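You operate a simulated robot arm through the tools that you are given. There is no shell and no other tool.

You are at the controls of a simulated two-armed robot. One attempt, no reset.

TASK
Put the cream peg tray from the top of the gauge table on the top of the side table and the blue peg tray on the shelf of the cooling stand. Put three of the bobbins from the top of the sample table on the top of the side table. Put the paper cone from the top of the sample table on the top of the gauge table. Open the right drawer of the parts bench. Do these in any order. Set down upright: peg tray.

It is judged by the outcome, as a careful person would: the job done as asked, and still so three seconds after it is handed in. It fails if anything else is knocked over, pushed out of place, dropped, spilled or broken.

THE ROBOT
Two 7-joint arms with two-finger parallel grippers on one trunk, on a base that drives. Base frame: it is fixed to the floor where the robot stands at the start and does not move with it; the origin is under the middle of the robot, x ahead of it, y to its left, z up. Readings come in mm, degrees, newtons and seconds.
The left shoulder is at the start at [80, 131, 947], the right one opposite. With the tool pointing down near the work surface each hand reaches from about 400 to 860 mm from the robot's upright axis, wherever it stands, measured 20 degrees to its own side. Places, roughly: bobbin [-3500, -1250, 1000]; paper cone (7x7x17 cm) [-3500, -1600, 1000]; peg tray [-1750, -2750, 750]; right drawer of the parts bench [-5300, 2400, 800]; shelf of the cooling stand (24x40 cm) [-1960, 500, 320]; top of the gauge table [-1700, -2600, 800]; top of the side table [-4600, 600, 800]. Payload 1.57 kg a hand.
Tool frame (each hand has its own): the origin (TCP) lies between the finger pads and is the grasp point; the fingertips stand 30 mm ahead of it; z points along the fingers, y is the line along which they close. The gripper opens to 110 mm. The fingers are 24 mm wide and 12 mm thick; the gripper's body (48 by 112 mm) begins 78 mm behind the TCP.
Orientation is that of the tool frame in the base frame, as a unit quaternion [w, x, y, z]. With the fingers straight down and closing along the base's y, the tool's x points along the base's -x, its y along +y and its z along -z.

THE INTERFACE
- The arms move only by the tool arm_command. It takes "left_deltas", "right_deltas" or both (then of equal length, played together; a hand with none holds still); each is a list of rows, each a list of 7 numbers: the finger opening in cm, from 0 to 11, then the shift along the base's x, y, z in cm, then the turn, a rotation vector about the base's x, y, z in degrees. In form: [[hand, x, y, z, ax, ay, az], ...]. A call has 1 to 20 rows; each row is the pose to reach, as a shift and turn from the pose commanded when the call began. Each row takes 0.2 s and may step no farther than 50 mm and 8.6 degrees from the row before; otherwise, or with a gripper value out of range, the whole call is refused. Where a pose cannot be reached the arm comes as near as it can. A force on the tool above 40 N (or 10 N above the force at the start of the call, whichever is more), or a blocked arm, ends the call early, and 0.2 s more pass. Each finger travels about 108 mm/s and halts on what it meets, pressing with about 22 N; the grip force reading is that of the motor and also rises with nothing between the fingers. The clock runs only during rows and for 0.2 s after the last one: add rows that repeat a pose to give the fingers time. It gives the time, the measured TCP pose, the force on the tool (base axes), the opening and the grip force at its end, in the units of the frame above (readings bear some noise), with the torque about the TCP (base axes, N m) and any sound that the robot's microphone picked up.
- Cameras (640 x 400 px; columns grow to the right, rows downward): "scene" is now at [-53.6, -11.9, 1422.2]; the picture's right is [-0.13, -0.99, 0.00], its down [-0.53, 0.07, -0.84] and it looks along [0.84, -0.11, -0.54] (base axes); focal length 262 px, centre (320, 200). "left" rides on the left gripper at [70, -16, -141] in its tool frame; the picture's right is [0.23, 0.97, 0.00], its down [-0.85, 0.20, -0.48] and it looks along [-0.47, 0.11, 0.88] (tool axes); focal length 222 px, centre (320, 200). "right" rides on the right gripper at [70, 16, -141] in its tool frame; the picture's right is [-0.23, 0.97, 0.00], its down [-0.86, -0.20, -0.48] and it looks along [-0.47, -0.11, 0.88] (tool axes); focal length 222 px, centre (320, 200). There is no depth. A picture from a camera that has moved, and an enlarged one, comes with that camera's place and axes in the base frame and with its lens.
- grab_frame(camera): a new picture of that camera. The clock stands still meanwhile.
- drive_base(legs): drives the robot by 1 to 6 legs, each [ahead, left, turn to the left] in mm, mm and degrees, along the robot's own axes; the way and the turn of a leg run together, so that a leg with both is an arc; at most 1500 mm and 180 degrees a leg. The arms and the cameras ride along, it lands a little off, and it stops where it bumps. It gives what a move gives.
- aim_head(pan, tilt): turns the head with the scene camera to pan (to the left, within 109 degrees either way) and tilt (down, from -29 to 69), counted from straight ahead of the robot. It gives what a move gives.
- zoom(camera, box): a new picture of the part [left, top, right, bottom] of that camera's present view, enlarged. The clock stands still meanwhile.
- hand_in(): hands the job in; it is judged then, once.

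Places have to be worked out from the pictures, the camera data and where the tool is seen. Open the grippers and draw the arms clear of the work before you hand the job in, unless the task says otherwise.

The tools are called after "Call:" as name(argument=value, ...) on one line, values as JSON. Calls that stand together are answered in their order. arm_command: Moves the arms, as the interface text tells. Its arguments: {"type":"object","properties":{"left_deltas":{"type":"array","items":{"type":"array","items":{"type":"number"}}},"right_deltas":{"type":"array","items":{"type":"array","items":{"type":"number"}}}},"required":[]} The other tools are called the same way: drive_base (legs) drives the base; aim_head (pan, tilt) turns the head that bears the scene camera; grab_frame (camera) takes a picture; zoom (camera, box) takes an enlarged picture of a part of a camera's view; hand_in () hands the job in.

At the start:

```text
time: 0.0
left_position: [632.8, 223.9, 1073.4]
left_ee_rot: [0.0, 0.0, 1.0, 0.0]
left_wrist_force: [0.3, -0.1, -0.4]
left_ft_torque: [0.03, -0.01, -0.01]
left_opening: 110.0
left_gripper_force: 0.0
right_position: [619.3, -228.3, 1052.7]
right_ee_rot: [0.0, 0.0, 1.0, 0.0]
right_wrist_force: [0.4, -0.1, -0.4]
right_ft_torque: [0.0, -0.03, 0.0]
right_opening: 110.0
right_gripper_force: 0.1
robot x, y, heading: [-1.3, 0.9, -0.0]
head pan, tilt: [-7.6, 32.5]
```

scene: 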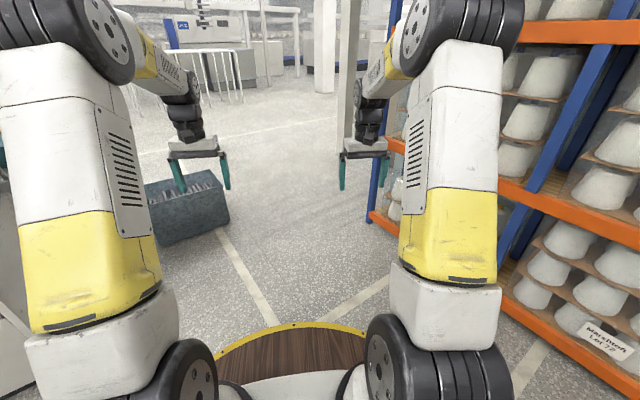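
right: 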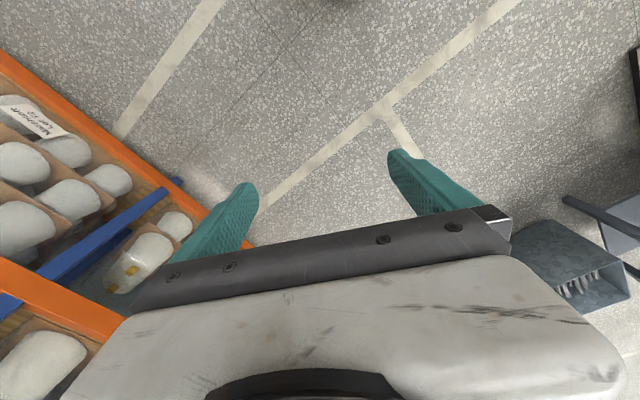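
left: 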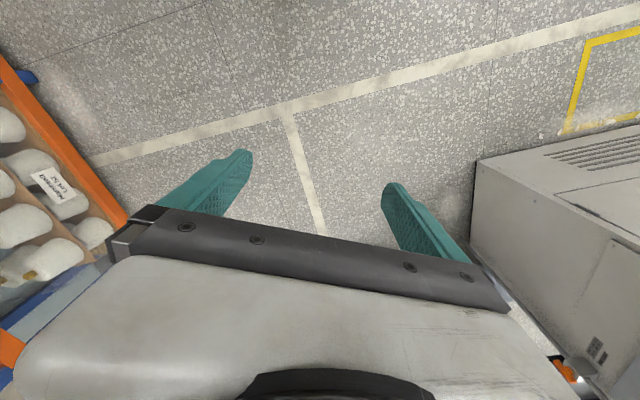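

The pictures show racks to the right and the arms held ahead; the work is all behind me. I look around with the head first.

Call:
aim_head(pan=109, tilt=20)

Call:
grab_frame(camera="scene")

Call:
aim_head(pan=-109, tilt=20)

Call:
grab_frame(camera="scene")

```text
time: 1.9
left_position: [632.5, 223.8, 1072.9]
left_ee_rot: [0.0, 0.0, 1.0, 0.0]
left_wrist_force: [-0.4, -0.8, 0.3]
left_ft_torque: [0.0, 0.03, 0.01]
left_opening: 110.0
left_gripper_force: 0.0
right_position: [619.0, -228.4, 1052.8]
right_ee_rot: [0.0, -0.001, 1.0, 0.001]
right_wrist_force: [0.0, 0.4, -0.6]
right_ft_torque: [0.01, -0.02, 0.0]
right_opening: 110.0
right_gripper_force: 0.0
robot x, y, heading: [-0.4, 0.0, 0.1]
head pan, tilt: [108.9, 20.0]
```

```text
taken
camera scene: at [-172.2, 88.0, 1442.2], right [0.95, 0.32, 0.0], down [0.11, -0.32, -0.94], along [-0.3, 0.89, -0.34], focal length 262 px, centre (320, 200)
```

scene: 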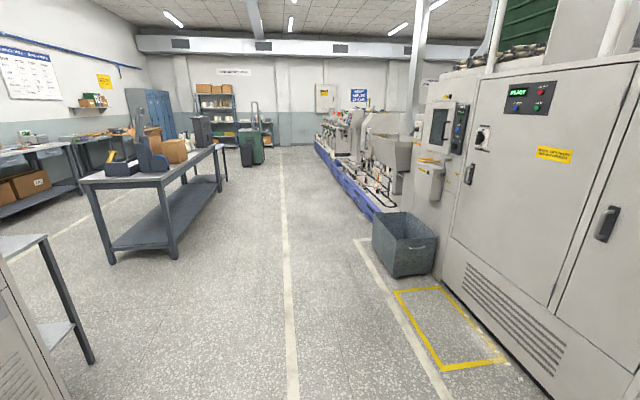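

```text
time: 5.1
left_position: [631.4, 223.7, 1073.7]
left_ee_rot: [0.0, -0.001, 1.0, 0.0]
left_wrist_force: [-0.1, -0.1, 0.3]
left_ft_torque: [-0.02, 0.02, -0.04]
left_opening: 109.7
left_gripper_force: 0.0
right_position: [620.6, -229.2, 1052.7]
right_ee_rot: [0.0, 0.0, 1.0, 0.0]
right_wrist_force: [1.0, 0.3, 0.5]
right_ft_torque: [-0.02, -0.01, -0.03]
right_opening: 109.9
right_gripper_force: 0.0
robot x, y, heading: [-1.8, 0.6, 0.0]
head pan, tilt: [-108.9, 20.0]
```

```text
taken
camera scene: at [-172.3, -88.2, 1442.2], right [-0.95, 0.32, 0.0], down [0.11, 0.32, -0.94], along [-0.3, -0.89, -0.34], focal length 262 px, centre (320, 200)
```

scene: 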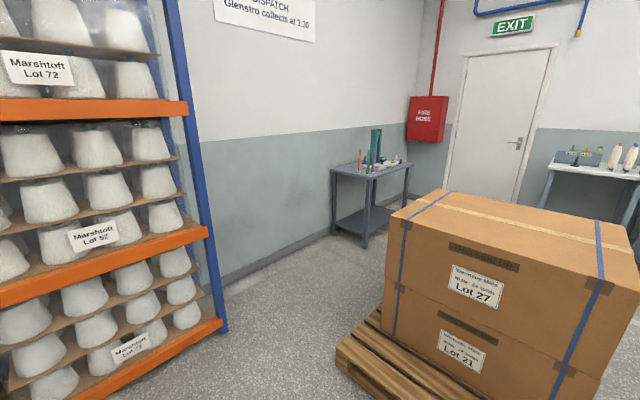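

The gauge table is visible behind-right beyond a pallet of boxes, and the sample table past it; there is ample clearance to turn in place. I turn 180° to the left and look again.

Call:
drive_base(legs=[[0, 0, 180]])

Call:
aim_head(pan=0, tilt=15)

Call:
grab_frame(camera="scene")

Call:
aim_head(pan=50, tilt=20)

Call:
grab_frame(camera="scene")

Call:
aim_head(pan=-40, tilt=20)

Call:
grab_frame(camera="scene")

```text
time: 12.9
left_position: [-618.6, -258.5, 1072.8]
left_ee_rot: [-0.001, 1.0, 0.028, 0.001]
left_wrist_force: [-0.3, -0.5, 0.0]
left_ft_torque: [0.02, 0.02, 0.01]
left_opening: 110.2
left_gripper_force: 0.0
right_position: [-631.7, 192.8, 1052.8]
right_ee_rot: [0.001, 1.0, 0.028, 0.0]
right_wrist_force: [-0.3, -1.2, 0.2]
right_ft_torque: [0.02, 0.02, 0.0]
right_opening: 110.3
right_gripper_force: 0.0
robot x, y, heading: [-0.3, 4.4, -177.1]
head pan, tilt: [-108.9, 20.0]
```

```text
time: 14.8
left_position: [-618.1, -259.7, 1074.3]
left_ee_rot: [0.0, 1.0, 0.028, 0.0]
left_wrist_force: [0.4, -0.3, 0.7]
left_ft_torque: [0.0, 0.01, -0.02]
left_opening: 110.3
left_gripper_force: 0.0
right_position: [-631.5, 192.5, 1052.2]
right_ee_rot: [0.0, 1.0, 0.027, -0.001]
right_wrist_force: [0.5, 0.2, -0.7]
right_ft_torque: [-0.01, 0.03, 0.02]
right_opening: 110.0
right_gripper_force: 0.1
robot x, y, heading: [-1.4, -1.3, -176.8]
head pan, tilt: [0.0, 15.0]
```

```text
taken
camera scene: at [43.7, 2.6, 1450.3], right [-0.06, 1.0, 0.0], down [0.26, 0.01, -0.97], along [-0.96, -0.05, -0.26], focal length 262 px, centre (320, 200)
```

scene: 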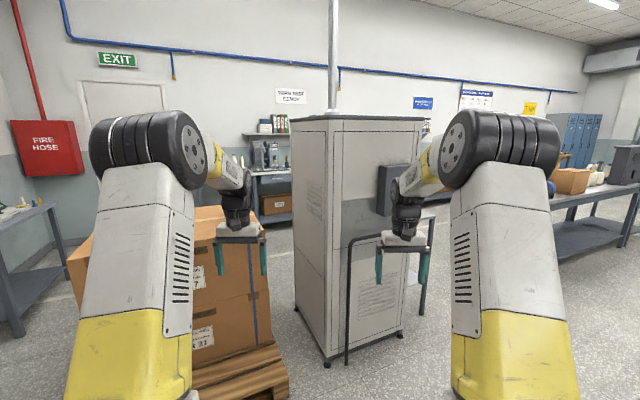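

```text
time: 16.0
left_position: [-618.6, -259.7, 1073.4]
left_ee_rot: [0.0, 1.0, 0.028, 0.0]
left_wrist_force: [-0.3, -0.4, -1.0]
left_ft_torque: [-0.03, 0.0, 0.02]
left_opening: 110.1
left_gripper_force: 0.0
right_position: [-632.0, 192.7, 1053.1]
right_ee_rot: [0.0, 1.0, 0.028, 0.0]
right_wrist_force: [-0.1, -0.2, 0.1]
right_ft_torque: [-0.01, 0.01, 0.01]
right_opening: 110.0
right_gripper_force: 0.0
robot x, y, heading: [1.0, 1.2, -176.8]
head pan, tilt: [50.0, 20.0]
```

```text
taken
camera scene: at [81.2, -66.8, 1442.2], right [-0.8, 0.6, 0.0], down [0.21, 0.27, -0.94], along [-0.56, -0.75, -0.34], focal length 262 px, centre (320, 200)
```

scene: 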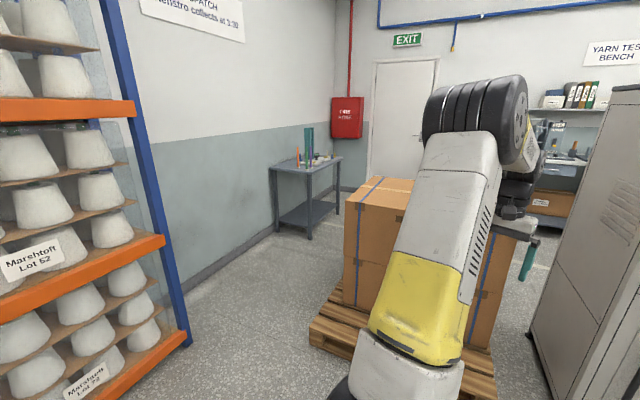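

```text
time: 17.6
left_position: [-618.0, -259.6, 1074.4]
left_ee_rot: [0.0, 1.0, 0.028, 0.0]
left_wrist_force: [0.6, -0.1, -0.8]
left_ft_torque: [0.02, 0.01, 0.01]
left_opening: 109.9
left_gripper_force: 0.1
right_position: [-630.8, 192.5, 1053.1]
right_ee_rot: [0.001, 1.0, 0.028, 0.0]
right_wrist_force: [0.5, 1.3, 0.0]
right_ft_torque: [0.0, 0.03, 0.01]
right_opening: 110.2
right_gripper_force: 0.1
robot x, y, heading: [-0.6, 2.3, -176.9]
head pan, tilt: [-40.0, 20.0]
```

```text
taken
camera scene: at [62.3, 63.5, 1442.2], right [0.6, 0.8, 0.0], down [0.27, -0.2, -0.94], along [-0.75, 0.56, -0.34], focal length 262 px, centre (320, 200)
```

scene: 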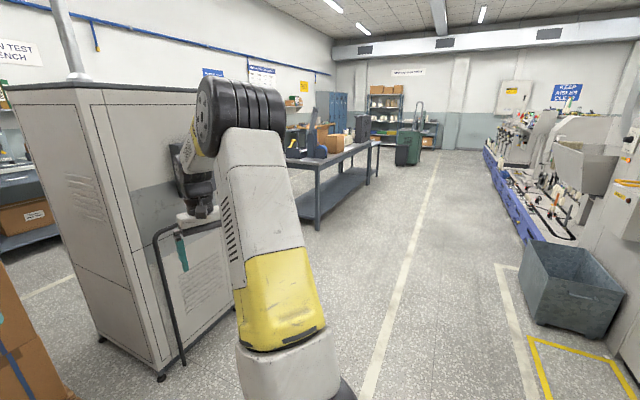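

The tall cabinet stands at about (-1300..-2100, -290..510) and the pallet between me and the gauge table. I tilt the head down to see how big my own base is before threading gaps.

Call:
aim_head(pan=0, tilt=69)

Call:
grab_frame(camera="scene")

Call:
aim_head(pan=90, tilt=60)

Call:
grab_frame(camera="scene")

Call:
grab_frame(camera="right")

Call:
grab_frame(camera="left")

```text
time: 18.8
left_position: [-619.1, -258.5, 1072.8]
left_ee_rot: [0.0, 1.0, 0.028, 0.0]
left_wrist_force: [0.5, -0.4, -0.7]
left_ft_torque: [-0.02, -0.01, -0.03]
left_opening: 110.2
left_gripper_force: 0.1
right_position: [-631.4, 193.3, 1053.6]
right_ee_rot: [0.0, 1.0, 0.028, 0.0]
right_wrist_force: [-1.0, 0.7, -0.4]
right_ft_torque: [-0.01, 0.01, -0.04]
right_opening: 109.9
right_gripper_force: 0.2
robot x, y, heading: [-0.2, -0.6, -176.6]
head pan, tilt: [0.0, 68.8]
```

```text
taken
camera scene: at [81.1, 4.7, 1374.7], right [-0.06, 1.0, 0.0], down [0.93, 0.05, -0.36], along [-0.36, -0.02, -0.93], focal length 262 px, centre (320, 200)
```

scene: 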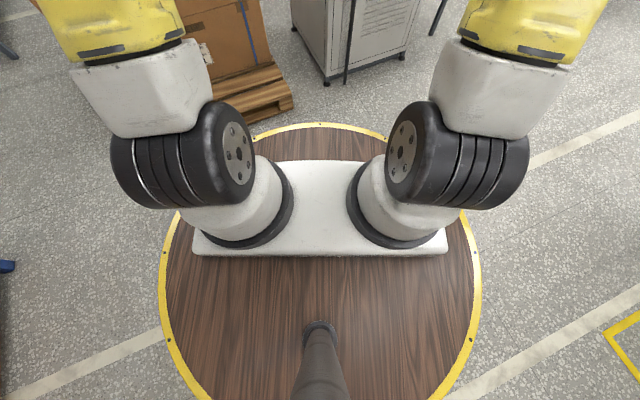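

```text
time: 20.5
left_position: [-619.2, -259.5, 1073.3]
left_ee_rot: [0.001, 1.0, 0.029, 0.0]
left_wrist_force: [-0.8, -0.6, 0.3]
left_ft_torque: [-0.03, -0.01, 0.02]
left_opening: 110.1
left_gripper_force: 0.0
right_position: [-631.5, 193.1, 1053.9]
right_ee_rot: [0.0, 1.0, 0.027, -0.001]
right_wrist_force: [0.6, 0.6, 0.4]
right_ft_torque: [-0.02, 0.04, 0.03]
right_opening: 109.9
right_gripper_force: 0.0
robot x, y, heading: [2.2, -0.3, -176.7]
head pan, tilt: [90.0, 60.0]
```

```text
taken
camera scene: at [140.7, -58.7, 1384.0], right [-1.0, -0.06, 0.0], down [-0.05, 0.86, -0.5], along [0.03, -0.5, -0.87], focal length 262 px, centre (320, 200)
```

scene: 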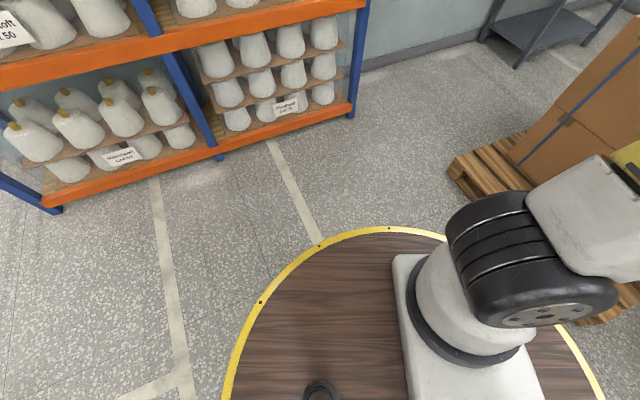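

```text
taken
camera right: at [-560.5, 181.2, 1195.6], right [-0.17, -0.99, 0.0], down [-0.87, 0.15, 0.48], along [-0.47, 0.08, -0.88], focal length 222 px, centre (320, 200)
```

right: 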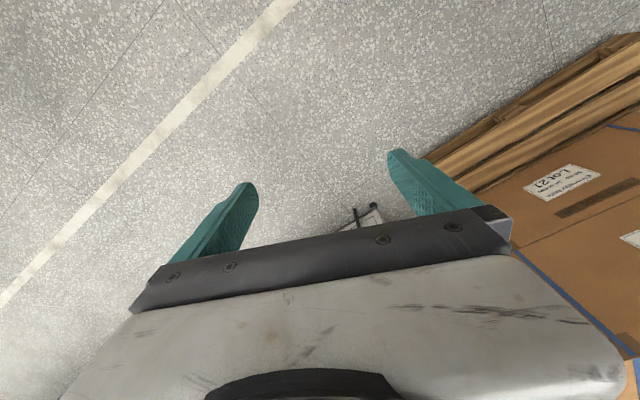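

```text
taken
camera left: at [-550.3, -238.9, 1215.6], right [0.28, -0.96, 0.0], down [-0.84, -0.25, 0.48], along [-0.46, -0.13, -0.88], focal length 222 px, centre (320, 200)
```

left: 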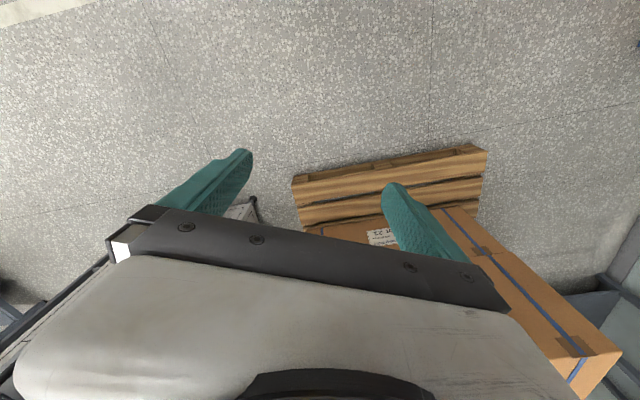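

The base is a disc about 340 mm in radius, and the room's axes are turned about 28° from the base frame; the gap by the rack is tight, so I take the wide aisle past the cooling stand. First I turn 25° left to align with the room and slide right along the open floor.

Call:
drive_base(legs=[[0, 0, 25], [0, -1000, 0], [0, -1050, 0]])

Call:
aim_head(pan=0, tilt=20)

Call:
grab_frame(camera="scene")

Call:
aim_head(pan=35, tilt=30)

Call:
grab_frame(camera="scene")

```text
time: 32.0
left_position: [-1429.8, 1324.1, 1074.2]
left_ee_rot: [0.0, 0.97, 0.241, 0.0]
left_wrist_force: [0.9, 0.3, 0.8]
left_ft_torque: [0.01, 0.0, -0.05]
left_opening: 109.7
left_gripper_force: 0.0
right_position: [-1631.0, 1729.0, 1052.3]
right_ee_rot: [0.0, 0.97, 0.242, 0.0]
right_wrist_force: [0.0, 0.2, 0.3]
right_ft_torque: [-0.01, 0.01, 0.01]
right_opening: 109.7
right_gripper_force: 0.0
robot x, y, heading: [-976.0, 1819.1, -151.9]
head pan, tilt: [90.0, 60.0]
```

```text
time: 33.7
left_position: [-1430.0, 1323.7, 1073.6]
left_ee_rot: [0.0, 0.97, 0.242, 0.0]
left_wrist_force: [0.5, 0.0, -0.8]
left_ft_torque: [-0.02, 0.02, 0.01]
left_opening: 109.9
left_gripper_force: 0.1
right_position: [-1631.8, 1729.7, 1052.4]
right_ee_rot: [0.0, 0.97, 0.242, 0.0]
right_wrist_force: [0.0, -1.4, -0.3]
right_ft_torque: [-0.01, 0.01, -0.01]
right_opening: 110.1
right_gripper_force: 0.1
robot x, y, heading: [-974.2, 1817.6, -151.9]
head pan, tilt: [0.0, 20.0]
```

```text
taken
camera scene: at [-937.7, 1839.8, 1442.1], right [-0.47, 0.88, 0.0], down [0.3, 0.16, -0.94], along [-0.83, -0.44, -0.34], focal length 262 px, centre (320, 200)
```

scene: 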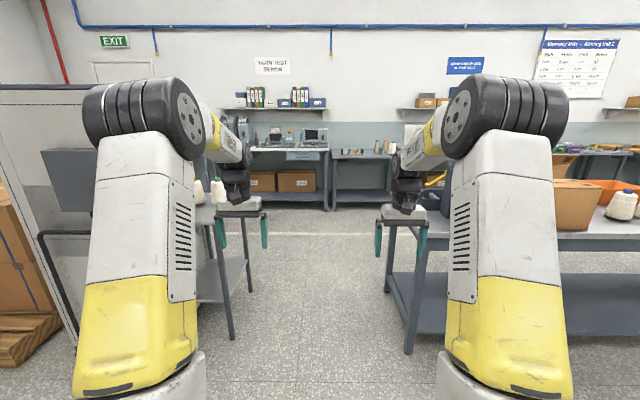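

```text
time: 34.7
left_position: [-1429.2, 1324.2, 1074.1]
left_ee_rot: [-0.001, 0.97, 0.242, 0.0]
left_wrist_force: [-0.5, 0.9, 0.1]
left_ft_torque: [-0.04, 0.01, 0.02]
left_opening: 110.0
left_gripper_force: 0.1
right_position: [-1631.4, 1728.7, 1053.6]
right_ee_rot: [0.0, 0.97, 0.243, 0.0]
right_wrist_force: [-0.3, 0.4, 0.3]
right_ft_torque: [0.01, 0.01, 0.01]
right_opening: 109.7
right_gripper_force: 0.0
robot x, y, heading: [-976.8, 1819.9, -152.1]
head pan, tilt: [35.0, 30.0]
```

```text
taken
camera scene: at [-896.7, 1803.0, 1426.1], right [-0.89, 0.46, 0.0], down [0.23, 0.45, -0.87], along [-0.39, -0.77, -0.5], focal length 262 px, centre (320, 200)
```

scene: 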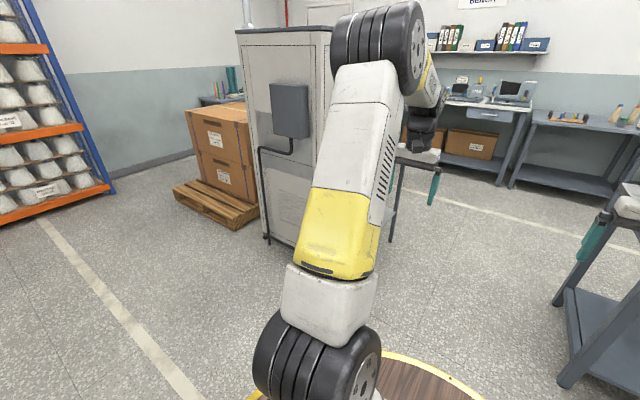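

Standing at room aisle centre, the way ahead between the cooling stand and the long bench is clear. I drive ahead 1500 mm and look left at the cooling stand and right.

Call:
drive_base(legs=[[1500, 0, 0]])

Call:
aim_head(pan=90, tilt=45)

Call:
grab_frame(camera="scene")

Call:
aim_head(pan=0, tilt=20)

Call:
grab_frame(camera="scene")

Call:
aim_head(pan=-60, tilt=20)

Call:
grab_frame(camera="scene")

```text
time: 42.1
left_position: [-2777.7, 631.4, 1072.9]
left_ee_rot: [0.0, 0.972, 0.234, -0.001]
left_wrist_force: [0.3, 0.1, -0.1]
left_ft_torque: [-0.02, -0.01, -0.02]
left_opening: 110.0
left_gripper_force: 0.1
right_position: [-2972.2, 1040.0, 1053.1]
right_ee_rot: [0.0, 0.972, 0.234, 0.0]
right_wrist_force: [0.0, 0.4, 0.4]
right_ft_torque: [0.01, -0.03, -0.02]
right_opening: 110.0
right_gripper_force: 0.1
robot x, y, heading: [-2320.9, 1118.4, -152.9]
head pan, tilt: [35.0, 30.0]
```

```text
time: 43.4
left_position: [-2777.1, 632.0, 1073.2]
left_ee_rot: [0.0, 0.972, 0.235, 0.0]
left_wrist_force: [0.2, 1.1, 0.1]
left_ft_torque: [-0.01, 0.0, 0.01]
left_opening: 109.8
left_gripper_force: 0.1
right_position: [-2972.2, 1040.1, 1053.2]
right_ee_rot: [0.0, 0.972, 0.234, 0.0]
right_wrist_force: [0.1, 0.4, -0.4]
right_ft_torque: [0.0, -0.01, -0.03]
right_opening: 110.1
right_gripper_force: 0.1
robot x, y, heading: [-2312.6, 1119.8, -152.9]
head pan, tilt: [90.0, 45.0]
```

```text
taken
camera scene: at [-2157.9, 1109.9, 1403.5], right [-0.89, -0.46, 0.0], down [-0.32, 0.63, -0.71], along [0.32, -0.63, -0.71], focal length 262 px, centre (320, 200)
```

scene: 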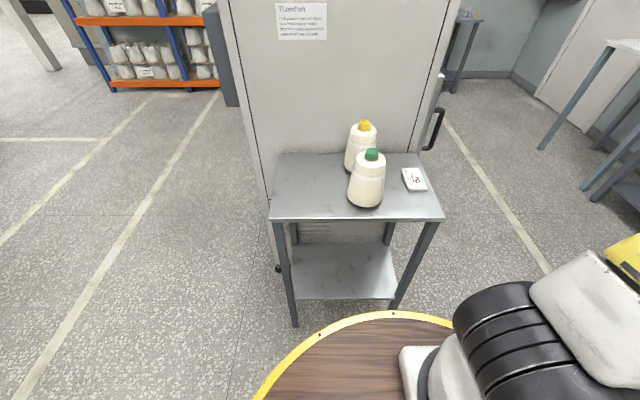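

```text
time: 45.0
left_position: [-2777.7, 631.0, 1074.4]
left_ee_rot: [0.0, 0.972, 0.235, 0.0]
left_wrist_force: [-0.3, -0.2, 0.2]
left_ft_torque: [0.0, 0.01, 0.02]
left_opening: 110.2
left_gripper_force: 0.0
right_position: [-2971.9, 1040.2, 1052.6]
right_ee_rot: [0.0, 0.972, 0.234, 0.001]
right_wrist_force: [0.1, 0.3, -0.2]
right_ft_torque: [0.04, 0.03, 0.02]
right_opening: 110.0
right_gripper_force: 0.0
robot x, y, heading: [-2315.3, 1117.5, -153.0]
head pan, tilt: [0.0, 20.0]
```

```text
taken
camera scene: at [-2277.8, 1139.8, 1442.2], right [-0.46, 0.89, 0.0], down [0.3, 0.16, -0.94], along [-0.84, -0.43, -0.34], focal length 262 px, centre (320, 200)
```

scene: 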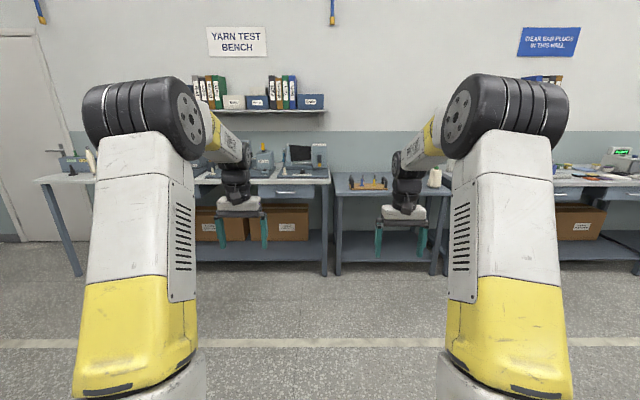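

```text
time: 46.3
left_position: [-2776.8, 630.0, 1074.4]
left_ee_rot: [0.0, 0.972, 0.234, 0.001]
left_wrist_force: [-0.7, -0.2, -0.8]
left_ft_torque: [-0.01, 0.01, 0.02]
left_opening: 110.1
left_gripper_force: 0.0
right_position: [-2972.9, 1038.8, 1052.9]
right_ee_rot: [-0.001, 0.972, 0.234, 0.0]
right_wrist_force: [-0.3, 0.7, 0.3]
right_ft_torque: [-0.02, -0.01, 0.0]
right_opening: 109.8
right_gripper_force: 0.1
robot x, y, heading: [-2315.4, 1119.5, -152.9]
head pan, tilt: [-60.0, 20.0]
```

```text
taken
camera scene: at [-2273.2, 1232.8, 1442.2], right [0.54, 0.84, 0.0], down [0.29, -0.19, -0.94], along [-0.79, 0.51, -0.34], focal length 262 px, centre (320, 200)
```

scene: 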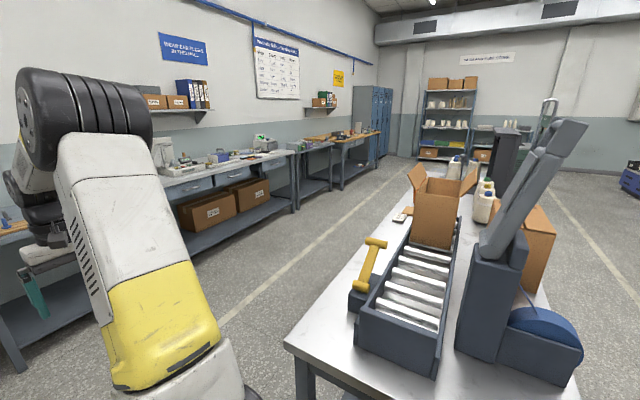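

The cooling stand has two capped bobbins on its top and a free shelf below (front edge about (-1821,744)–(-2246,516), top z≈840). I go on ahead into the west aisle and slide left towards the sample and gauge tables.

Call:
drive_base(legs=[[1100, 0, 0], [0, 1500, 0]])

Call:
aim_head(pan=0, tilt=30)

Call:
grab_frame(camera="scene")

Call:
aim_head(pan=60, tilt=25)

Call:
grab_frame(camera="scene")

Call:
aim_head(pan=-60, tilt=25)

Call:
grab_frame(camera="scene")

```text
time: 59.1
left_position: [-3088.9, -1211.4, 1073.9]
left_ee_rot: [0.0, 0.973, 0.232, 0.0]
left_wrist_force: [0.0, 0.5, 0.6]
left_ft_torque: [-0.04, 0.01, -0.01]
left_opening: 110.0
left_gripper_force: 0.0
right_position: [-3281.5, -802.5, 1053.5]
right_ee_rot: [-0.001, 0.973, 0.231, 0.0]
right_wrist_force: [-0.7, 0.2, 0.7]
right_ft_torque: [-0.04, 0.03, 0.0]
right_opening: 109.9
right_gripper_force: 0.0
robot x, y, heading: [-2623.0, -723.3, -153.3]
head pan, tilt: [-60.0, 20.0]
```

```text
time: 60.4
left_position: [-3088.0, -1212.4, 1073.9]
left_ee_rot: [0.0, 0.973, 0.231, 0.0]
left_wrist_force: [0.1, 0.3, 0.3]
left_ft_torque: [0.03, 0.0, 0.02]
left_opening: 110.0
left_gripper_force: 0.1
right_position: [-3280.8, -801.6, 1052.5]
right_ee_rot: [0.0, 0.973, 0.232, 0.0]
right_wrist_force: [0.5, 0.6, 0.1]
right_ft_torque: [0.01, 0.01, 0.02]
right_opening: 110.1
right_gripper_force: 0.0
robot x, y, heading: [-2627.7, -726.1, -153.0]
head pan, tilt: [0.0, 30.0]
```

```text
taken
camera scene: at [-2583.7, -705.3, 1426.1], right [-0.45, 0.89, 0.0], down [0.45, 0.22, -0.87], along [-0.77, -0.39, -0.5], focal length 262 px, centre (320, 200)
```

scene: 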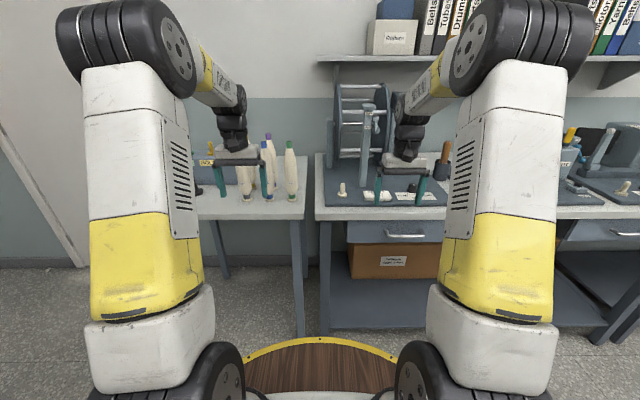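

```text
time: 61.7
left_position: [-3088.2, -1211.4, 1074.4]
left_ee_rot: [0.0, 0.973, 0.233, 0.0]
left_wrist_force: [0.2, 0.5, -0.2]
left_ft_torque: [0.02, -0.01, -0.02]
left_opening: 109.8
left_gripper_force: 0.0
right_position: [-3281.1, -801.9, 1053.0]
right_ee_rot: [0.001, 0.973, 0.232, 0.0]
right_wrist_force: [-0.1, -0.1, 0.3]
right_ft_torque: [0.03, -0.02, 0.0]
right_opening: 109.8
right_gripper_force: 0.1
robot x, y, heading: [-2626.0, -727.5, -153.1]
head pan, tilt: [60.0, 25.0]
```

```text
taken
camera scene: at [-2508.2, -756.6, 1434.1], right [-1.0, 0.06, 0.0], down [0.02, 0.42, -0.91], along [-0.05, -0.9, -0.42], focal length 262 px, centre (320, 200)
```

scene: 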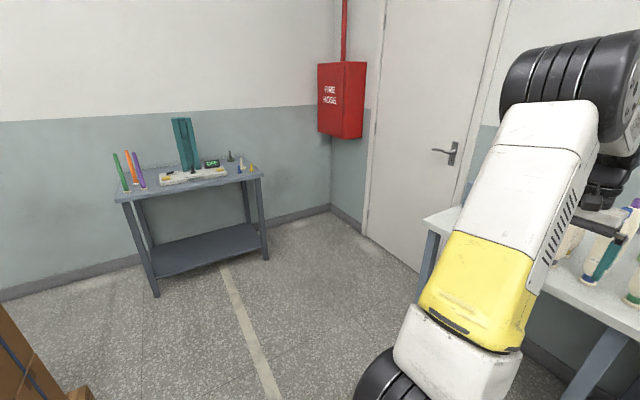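

```text
time: 63.7
left_position: [-3088.2, -1211.7, 1073.1]
left_ee_rot: [0.0, 0.973, 0.232, 0.0]
left_wrist_force: [-0.7, -0.3, -0.3]
left_ft_torque: [0.04, -0.02, -0.02]
left_opening: 110.2
left_gripper_force: 0.0
right_position: [-3282.2, -803.0, 1054.7]
right_ee_rot: [0.0, 0.973, 0.232, 0.001]
right_wrist_force: [-0.3, 0.8, 0.8]
right_ft_torque: [0.0, -0.01, 0.01]
right_opening: 110.1
right_gripper_force: 0.0
robot x, y, heading: [-2624.9, -728.6, -153.2]
head pan, tilt: [-60.0, 25.0]
```

```text
taken
camera scene: at [-2580.0, -614.2, 1434.1], right [0.55, 0.84, 0.0], down [0.35, -0.23, -0.91], along [-0.76, 0.5, -0.42], focal length 262 px, centre (320, 200)
```

scene: 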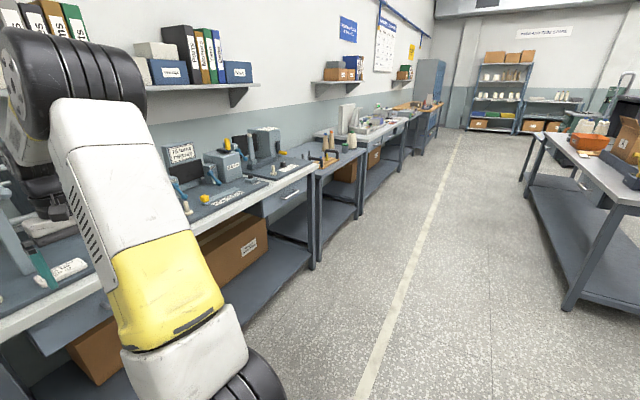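

I now see the gauge table (left) and the sample table (ahead-left). I point the head at each and zoom in to identify the trays, bobbins and cone.

Call:
aim_head(pan=75, tilt=25)

Call:
zoom(camera="scene", box=[180, 100, 400, 240])

Call:
aim_head(pan=15, tilt=30)

Call:
grab_frame(camera="scene")

Call:
grab_frame(camera="left")

```text
time: 65.8
left_position: [-3088.4, -1211.0, 1074.0]
left_ee_rot: [0.0, 0.973, 0.232, -0.001]
left_wrist_force: [-0.5, -0.1, -0.1]
left_ft_torque: [-0.03, 0.02, -0.02]
left_opening: 110.2
left_gripper_force: 0.0
right_position: [-3280.2, -802.0, 1052.9]
right_ee_rot: [0.0, 0.973, 0.232, 0.0]
right_wrist_force: [0.5, 0.0, -0.8]
right_ft_torque: [0.0, 0.02, 0.02]
right_opening: 110.0
right_gripper_force: 0.1
robot x, y, heading: [-2625.5, -728.7, -153.1]
head pan, tilt: [75.0, 25.0]
```

```text
2.86 times, centred on (290, 170) of scene
camera zoom: at [-2484.2, -754.8, 1434.1], right [-0.98, -0.2, 0.0], down [-0.09, 0.41, -0.91], along [0.18, -0.89, -0.42], focal length 749 px, centre (406, 286)
```

zoom: 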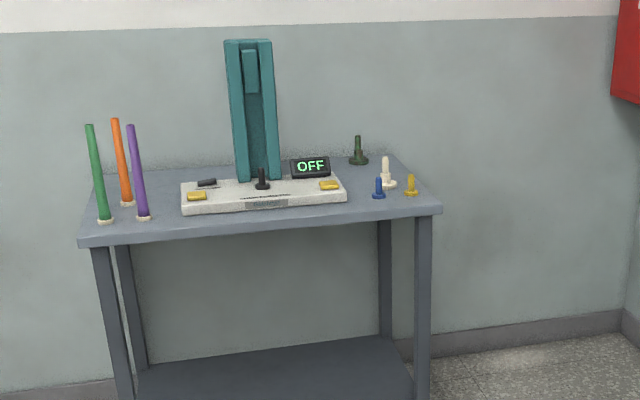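

```text
time: 67.1
left_position: [-3088.0, -1212.3, 1073.7]
left_ee_rot: [0.001, 0.973, 0.232, -0.001]
left_wrist_force: [0.0, -0.3, -0.1]
left_ft_torque: [-0.05, -0.04, 0.0]
left_opening: 110.0
left_gripper_force: 0.1
right_position: [-3280.9, -803.3, 1052.5]
right_ee_rot: [0.0, 0.973, 0.232, 0.001]
right_wrist_force: [0.2, 0.2, -0.1]
right_ft_torque: [0.02, -0.02, 0.01]
right_opening: 109.9
right_gripper_force: 0.1
robot x, y, heading: [-2626.9, -724.6, -153.2]
head pan, tilt: [15.0, 30.0]
```

```text
taken
camera scene: at [-2570.3, -724.9, 1426.1], right [-0.67, 0.75, 0.0], down [0.37, 0.33, -0.87], along [-0.65, -0.58, -0.5], focal length 262 px, centre (320, 200)
```

scene: 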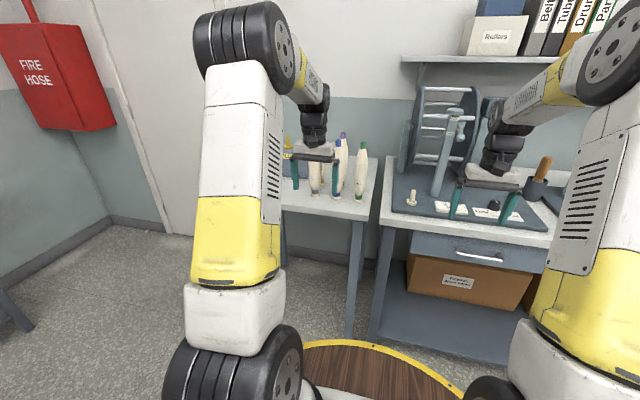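

```text
taken
camera left: at [-3034.3, -1165.9, 1215.6], right [0.64, -0.77, 0.0], down [-0.67, -0.56, 0.48], along [-0.37, -0.31, -0.88], focal length 222 px, centre (320, 200)
```

left: 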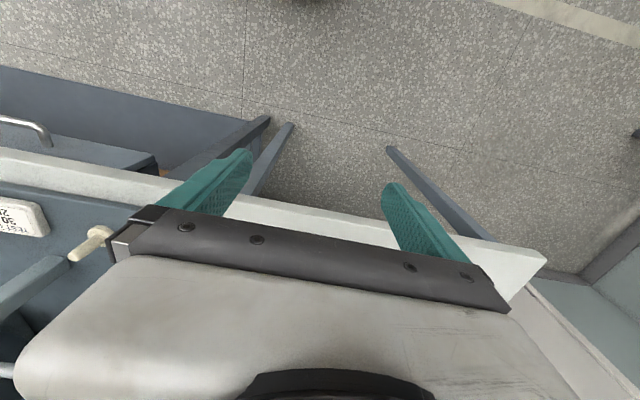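

The "peg trays" are the small discs with an upright peg: cream, blue, yellow and dark green stand at the gauge table's right end. I shift left 450 mm to put the sample table between my arms in view.

Call:
drive_base(legs=[[0, 400, 0]])

Call:
aim_head(pan=0, tilt=28)

Call:
grab_frame(camera="scene")

Call:
zoom(camera="scene", box=[190, 80, 450, 250])

```text
time: 69.6
left_position: [-2910.7, -1562.2, 1073.6]
left_ee_rot: [0.0, 0.973, 0.232, -0.001]
left_wrist_force: [-0.2, 0.1, -0.5]
left_ft_torque: [0.01, 0.0, 0.01]
left_opening: 110.1
left_gripper_force: 0.0
right_position: [-3104.2, -1153.8, 1053.0]
right_ee_rot: [0.0, 0.973, 0.233, 0.0]
right_wrist_force: [0.4, 0.7, 0.7]
right_ft_torque: [0.01, 0.0, 0.01]
right_opening: 110.1
right_gripper_force: 0.0
robot x, y, heading: [-2449.1, -1078.6, -153.0]
head pan, tilt: [15.0, 30.0]
```

```text
time: 70.4
left_position: [-2910.7, -1562.9, 1073.9]
left_ee_rot: [0.0, 0.973, 0.233, 0.0]
left_wrist_force: [-0.1, -0.5, -0.1]
left_ft_torque: [0.01, -0.01, -0.02]
left_opening: 109.7
left_gripper_force: 0.1
right_position: [-3104.7, -1153.7, 1053.7]
right_ee_rot: [0.0, 0.973, 0.232, -0.001]
right_wrist_force: [-0.5, 0.2, -0.4]
right_ft_torque: [0.01, 0.01, -0.02]
right_opening: 110.0
right_gripper_force: 0.1
robot x, y, heading: [-2446.8, -1077.6, -153.1]
head pan, tilt: [0.0, 28.0]
```

```text
taken
camera scene: at [-2407.1, -1056.4, 1429.3], right [-0.45, 0.89, 0.0], down [0.42, 0.21, -0.88], along [-0.79, -0.4, -0.47], focal length 262 px, centre (320, 200)
```

scene: 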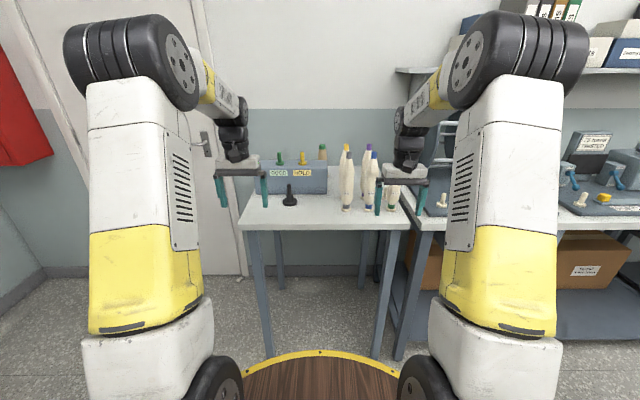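

```text
2.35 times, centred on (320, 165) of scene
camera zoom: at [-2407.1, -1056.4, 1429.3], right [-0.45, 0.89, 0.0], down [0.42, 0.21, -0.88], along [-0.79, -0.4, -0.47], focal length 617 px, centre (320, 282)
```

zoom: 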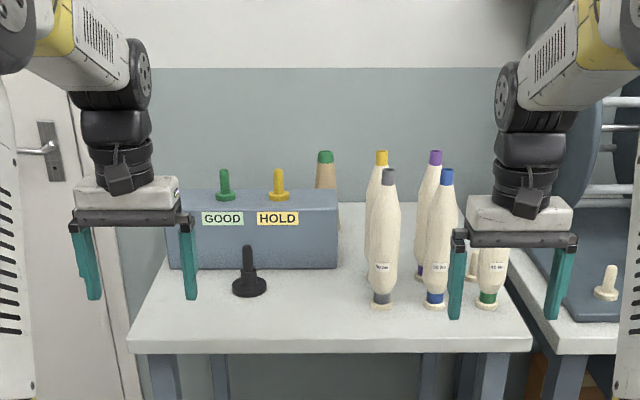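

On the sample table I see a grey box with two peg trays, a black peg tray, five capped bobbins (tops near z≈1110) and the brown paper cone behind the box's right end. I raise both hands 18 cm so that they clear the bobbins before driving closer.

Call:
arm_command(left_deltas=[[11, 0, 0, 5, 0, 0, 0], [11, 0, 0, 10, 0, 0, 0], [11, 0, 0, 15, 0, 0, 0], [11, 0, 0, 18, 0, 0, 0]], right_deltas=[[11, 0, 0, 5, 0, 0, 0], [11, 0, 0, 10, 0, 0, 0], [11, 0, 0, 15, 0, 0, 0], [11, 0, 0, 20, 0, 0, 0]])

Call:
drive_base(legs=[[330, -190, 0]])

Call:
aim_head(pan=0, tilt=35)

Call:
grab_frame(camera="scene")

Call:
grab_frame(camera="left")

Call:
grab_frame(camera="right")

```text
time: 71.4
left_position: [-2909.7, -1563.5, 1253.1]
left_ee_rot: [0.0, 0.973, 0.232, 0.0]
left_wrist_force: [0.4, 0.2, -0.5]
left_ft_torque: [0.03, -0.02, 0.0]
left_opening: 109.9
left_gripper_force: 0.1
right_position: [-3104.1, -1154.3, 1252.2]
right_ee_rot: [0.0, 0.973, 0.232, -0.001]
right_wrist_force: [0.2, -0.3, 0.4]
right_ft_torque: [-0.01, 0.01, -0.04]
right_opening: 110.0
right_gripper_force: 0.0
robot x, y, heading: [-2447.6, -1080.7, -152.9]
head pan, tilt: [0.0, 28.0]
```

```text
time: 73.8
left_position: [-3294.5, -1540.1, 1252.2]
left_ee_rot: [0.0, 0.973, 0.229, 0.0]
left_wrist_force: [0.7, -0.7, 0.2]
left_ft_torque: [0.03, 0.04, -0.01]
left_opening: 110.0
left_gripper_force: 0.0
right_position: [-3486.6, -1129.2, 1251.8]
right_ee_rot: [0.001, 0.973, 0.229, 0.0]
right_wrist_force: [0.2, 0.8, 0.3]
right_ft_torque: [0.0, 0.02, 0.03]
right_opening: 109.9
right_gripper_force: 0.0
robot x, y, heading: [-2829.8, -1055.5, -153.6]
head pan, tilt: [0.0, 28.0]
```

```text
time: 74.5
left_position: [-3294.5, -1539.5, 1252.1]
left_ee_rot: [0.0, 0.973, 0.23, 0.0]
left_wrist_force: [-0.3, 0.1, -1.1]
left_ft_torque: [0.0, 0.01, -0.01]
left_opening: 110.0
left_gripper_force: 0.1
right_position: [-3487.8, -1129.0, 1252.5]
right_ee_rot: [0.001, 0.974, 0.229, 0.0]
right_wrist_force: [0.5, -0.6, -0.6]
right_ft_torque: [-0.01, -0.03, 0.01]
right_opening: 110.1
right_gripper_force: 0.1
robot x, y, heading: [-2830.8, -1058.0, -153.6]
head pan, tilt: [0.0, 35.0]
```

```text
taken
camera scene: at [-2786.0, -1034.6, 1418.4], right [-0.45, 0.9, 0.0], down [0.51, 0.26, -0.82], along [-0.73, -0.37, -0.57], focal length 262 px, centre (320, 200)
```

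scene: 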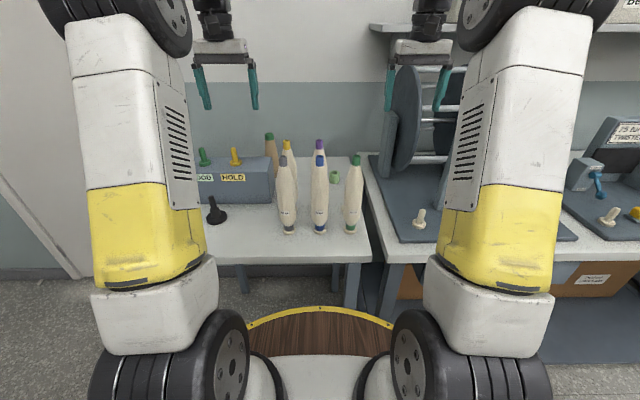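

```text
taken
camera left: at [-3239.9, -1493.9, 1394.4], right [0.64, -0.77, 0.0], down [-0.68, -0.56, 0.48], along [-0.37, -0.31, -0.88], focal length 222 px, centre (320, 200)
```

left: 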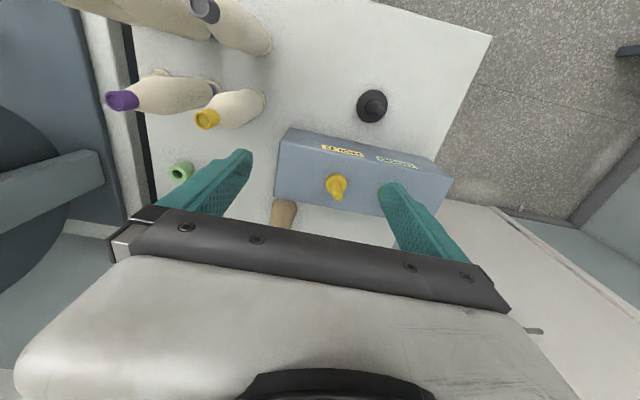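

```text
taken
camera right: at [-3417.0, -1112.2, 1394.3], right [0.23, -0.97, 0.0], down [-0.85, -0.2, 0.48], along [-0.47, -0.11, -0.88], focal length 222 px, centre (320, 200)
```

right: 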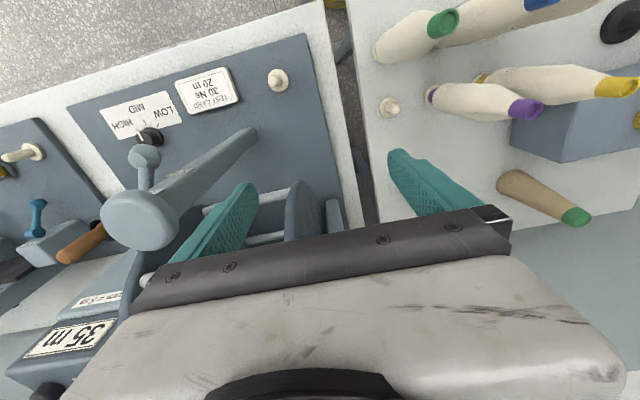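

Triangulating the views puts the sample tabletop at z≈893, the bobbins in a 3+2 grid and the paper cone at about (-3523,-1610), top z≈1063. My right hand hovers near the yarn reel, so I draw it back 15 cm first, then creep 50 mm closer to the table.

Call:
arm_command(right_deltas=[[11, 4.3, 2.1, 0, 0, 0, 0], [11, 8.6, 4.3, 0, 0, 0, 0], [11, 13, 6.5, 0, 0, 0, 0]])

Call:
drive_base(legs=[[50, 0, 0]])

Call:
grab_frame(camera="scene")

Call:
zoom(camera="scene", box=[190, 110, 390, 270])

Call:
zoom(camera="left", box=[80, 0, 500, 230])

```text
time: 75.2
left_position: [-3294.9, -1539.9, 1252.9]
left_ee_rot: [0.0, 0.973, 0.229, 0.0]
left_wrist_force: [-0.4, -0.5, 0.0]
left_ft_torque: [0.03, -0.07, 0.02]
left_opening: 110.1
left_gripper_force: 0.1
right_position: [-3356.7, -1063.3, 1252.8]
right_ee_rot: [0.0, 0.973, 0.229, 0.0]
right_wrist_force: [0.6, -0.5, -0.2]
right_ft_torque: [0.03, -0.03, -0.02]
right_opening: 109.9
right_gripper_force: 0.0
robot x, y, heading: [-2829.4, -1058.6, -153.6]
head pan, tilt: [0.0, 35.0]
```

```text
time: 76.2
left_position: [-3340.8, -1562.2, 1252.8]
left_ee_rot: [0.0, 0.973, 0.23, 0.0]
left_wrist_force: [0.3, 0.4, 0.4]
left_ft_torque: [0.03, 0.0, -0.01]
left_opening: 110.0
left_gripper_force: 0.0
right_position: [-3401.8, -1085.7, 1254.4]
right_ee_rot: [0.0, 0.973, 0.229, -0.001]
right_wrist_force: [1.2, 0.3, -0.2]
right_ft_torque: [-0.02, 0.04, 0.0]
right_opening: 109.9
right_gripper_force: 0.0
robot x, y, heading: [-2873.5, -1079.1, -153.4]
head pan, tilt: [0.0, 35.0]
```

```text
taken
camera scene: at [-2831.3, -1057.2, 1418.3], right [-0.45, 0.9, 0.0], down [0.51, 0.26, -0.82], along [-0.73, -0.37, -0.57], focal length 262 px, centre (320, 200)
```

scene: 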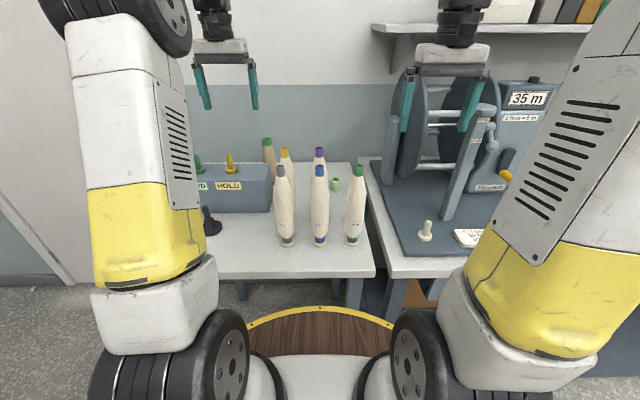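

```text
2.50 times, centred on (290, 190) of scene
camera zoom: at [-2831.3, -1057.2, 1418.3], right [-0.45, 0.9, 0.0], down [0.51, 0.26, -0.82], along [-0.73, -0.37, -0.57], focal length 655 px, centre (395, 225)
```

zoom: 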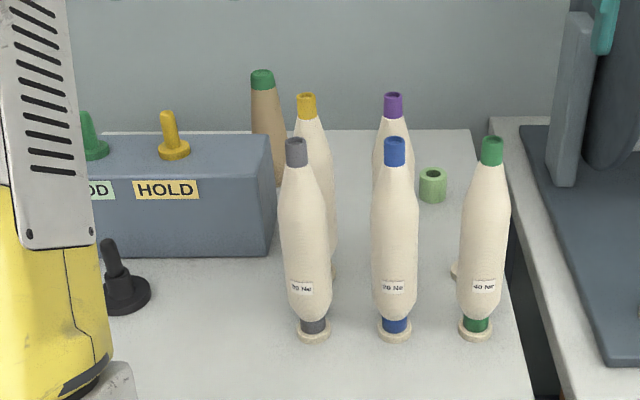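

```text
1.52 times, centred on (290, 115) of left
camera zoom: at [-3285.2, -1516.6, 1394.5], right [0.64, -0.77, 0.0], down [-0.68, -0.56, 0.48], along [-0.37, -0.31, -0.88], focal length 338 px, centre (366, 330)
```

zoom: 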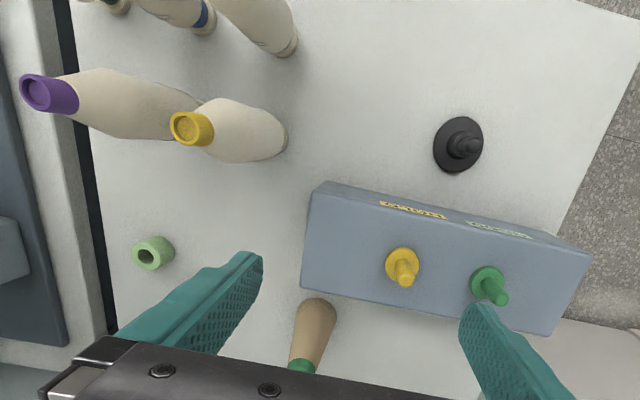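

The box's back edge is about 90 mm in front of the cone, which I place at (-3518,-1613). I bring the left hand to a pre-grasp point up along a 30° forward-tilted approach line.

Call:
arm_command(left_deltas=[[11, -2.6, -0.4, -2.5, -3.3, 6.7, 0], [11, -5.3, -0.8, -5.1, -6.7, 13.4, 0], [11, -7.9, -1.2, -7.6, -10, 20.1, 0], [11, -10.5, -1.55, -10.2, -13.4, 26.9, 0], [11, -10.5, -1.55, -10.2, -13.4, 26.9, 0]])

Call:
grab_frame(camera="left")

Call:
grab_frame(camera="scene")

```text
time: 77.4
left_position: [-3444.8, -1577.1, 1150.8]
left_ee_rot: [0.06, 0.94, 0.221, -0.253]
left_wrist_force: [-0.1, -1.1, 1.0]
left_ft_torque: [0.02, -0.02, -0.01]
left_opening: 110.2
left_gripper_force: 0.2
right_position: [-3402.2, -1086.3, 1254.2]
right_ee_rot: [0.0, 0.974, 0.228, -0.001]
right_wrist_force: [0.4, -0.4, 0.5]
right_ft_torque: [-0.01, -0.04, 0.0]
right_opening: 109.8
right_gripper_force: 0.0
robot x, y, heading: [-2875.1, -1079.6, -153.5]
head pan, tilt: [0.0, 35.0]
```

```text
taken
camera left: at [-3334.5, -1504.8, 1238.6], right [0.61, -0.78, -0.11], down [-0.36, -0.4, 0.84], along [-0.71, -0.47, -0.53], focal length 222 px, centre (320, 200)
```

left: 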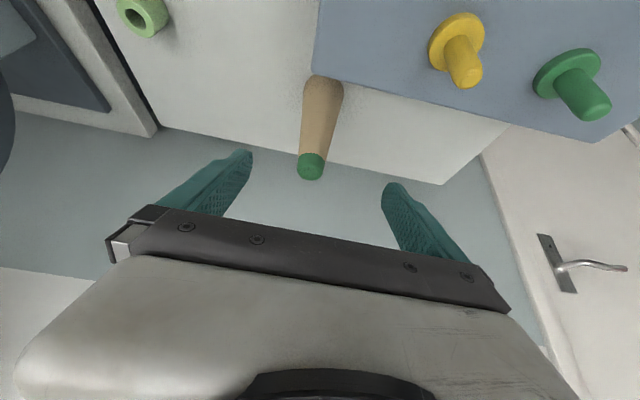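

```text
taken
camera scene: at [-2831.5, -1057.3, 1418.3], right [-0.45, 0.89, 0.0], down [0.51, 0.26, -0.82], along [-0.73, -0.37, -0.57], focal length 262 px, centre (320, 200)
```

scene: 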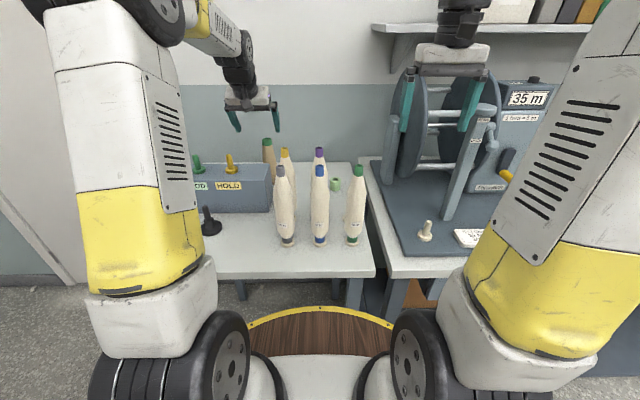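

From the wrist view the cone's axis sits at about (-3516,-1606), nearly centred between the fingers. I advance along the tool axis to z≈1012 with the fingers open.

Call:
arm_command(left_deltas=[[11, -1.8, -0.8, -3.5, 0, 0, 0], [11, -3.6, -1.5, -7, 0, 0, 0], [11, -5.4, -2.2, -10.5, 0, 0, 0], [11, -7.1, -2.9, -13.9, 0, 0, 0], [11, -7.1, -2.9, -13.9, 0, 0, 0]])

Call:
grab_frame(camera="left")

Call:
zoom(camera="scene", box=[190, 80, 390, 240])

```text
time: 78.6
left_position: [-3515.6, -1608.0, 1013.3]
left_ee_rot: [0.06, 0.94, 0.222, -0.253]
left_wrist_force: [0.6, 0.4, 0.5]
left_ft_torque: [0.04, -0.03, 0.01]
left_opening: 109.9
left_gripper_force: 0.1
right_position: [-3402.0, -1085.8, 1253.4]
right_ee_rot: [0.0, 0.973, 0.229, 0.0]
right_wrist_force: [1.0, -0.5, 0.6]
right_ft_torque: [0.0, 0.02, 0.01]
right_opening: 110.1
right_gripper_force: 0.0
robot x, y, heading: [-2872.8, -1079.9, -153.8]
head pan, tilt: [0.0, 35.0]
```

```text
taken
camera left: at [-3405.4, -1535.1, 1101.0], right [0.61, -0.78, -0.11], down [-0.36, -0.4, 0.84], along [-0.71, -0.47, -0.53], focal length 222 px, centre (320, 200)
```

left: 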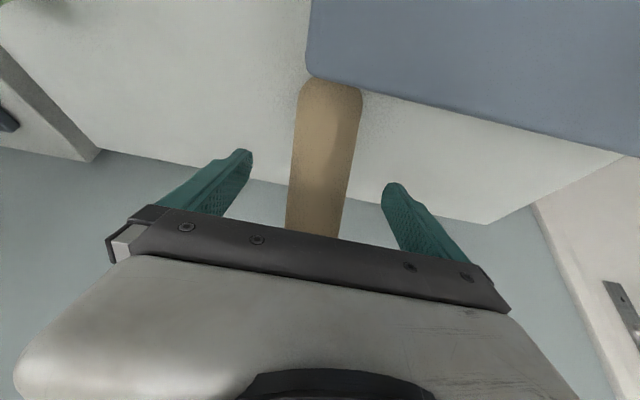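

```text
2.50 times, centred on (290, 160) of scene
camera zoom: at [-2831.5, -1057.3, 1418.3], right [-0.45, 0.89, 0.0], down [0.51, 0.26, -0.82], along [-0.73, -0.37, -0.57], focal length 655 px, centre (395, 300)
```

zoom: 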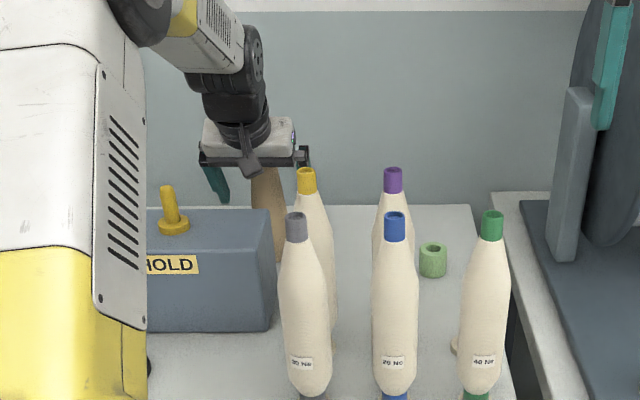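

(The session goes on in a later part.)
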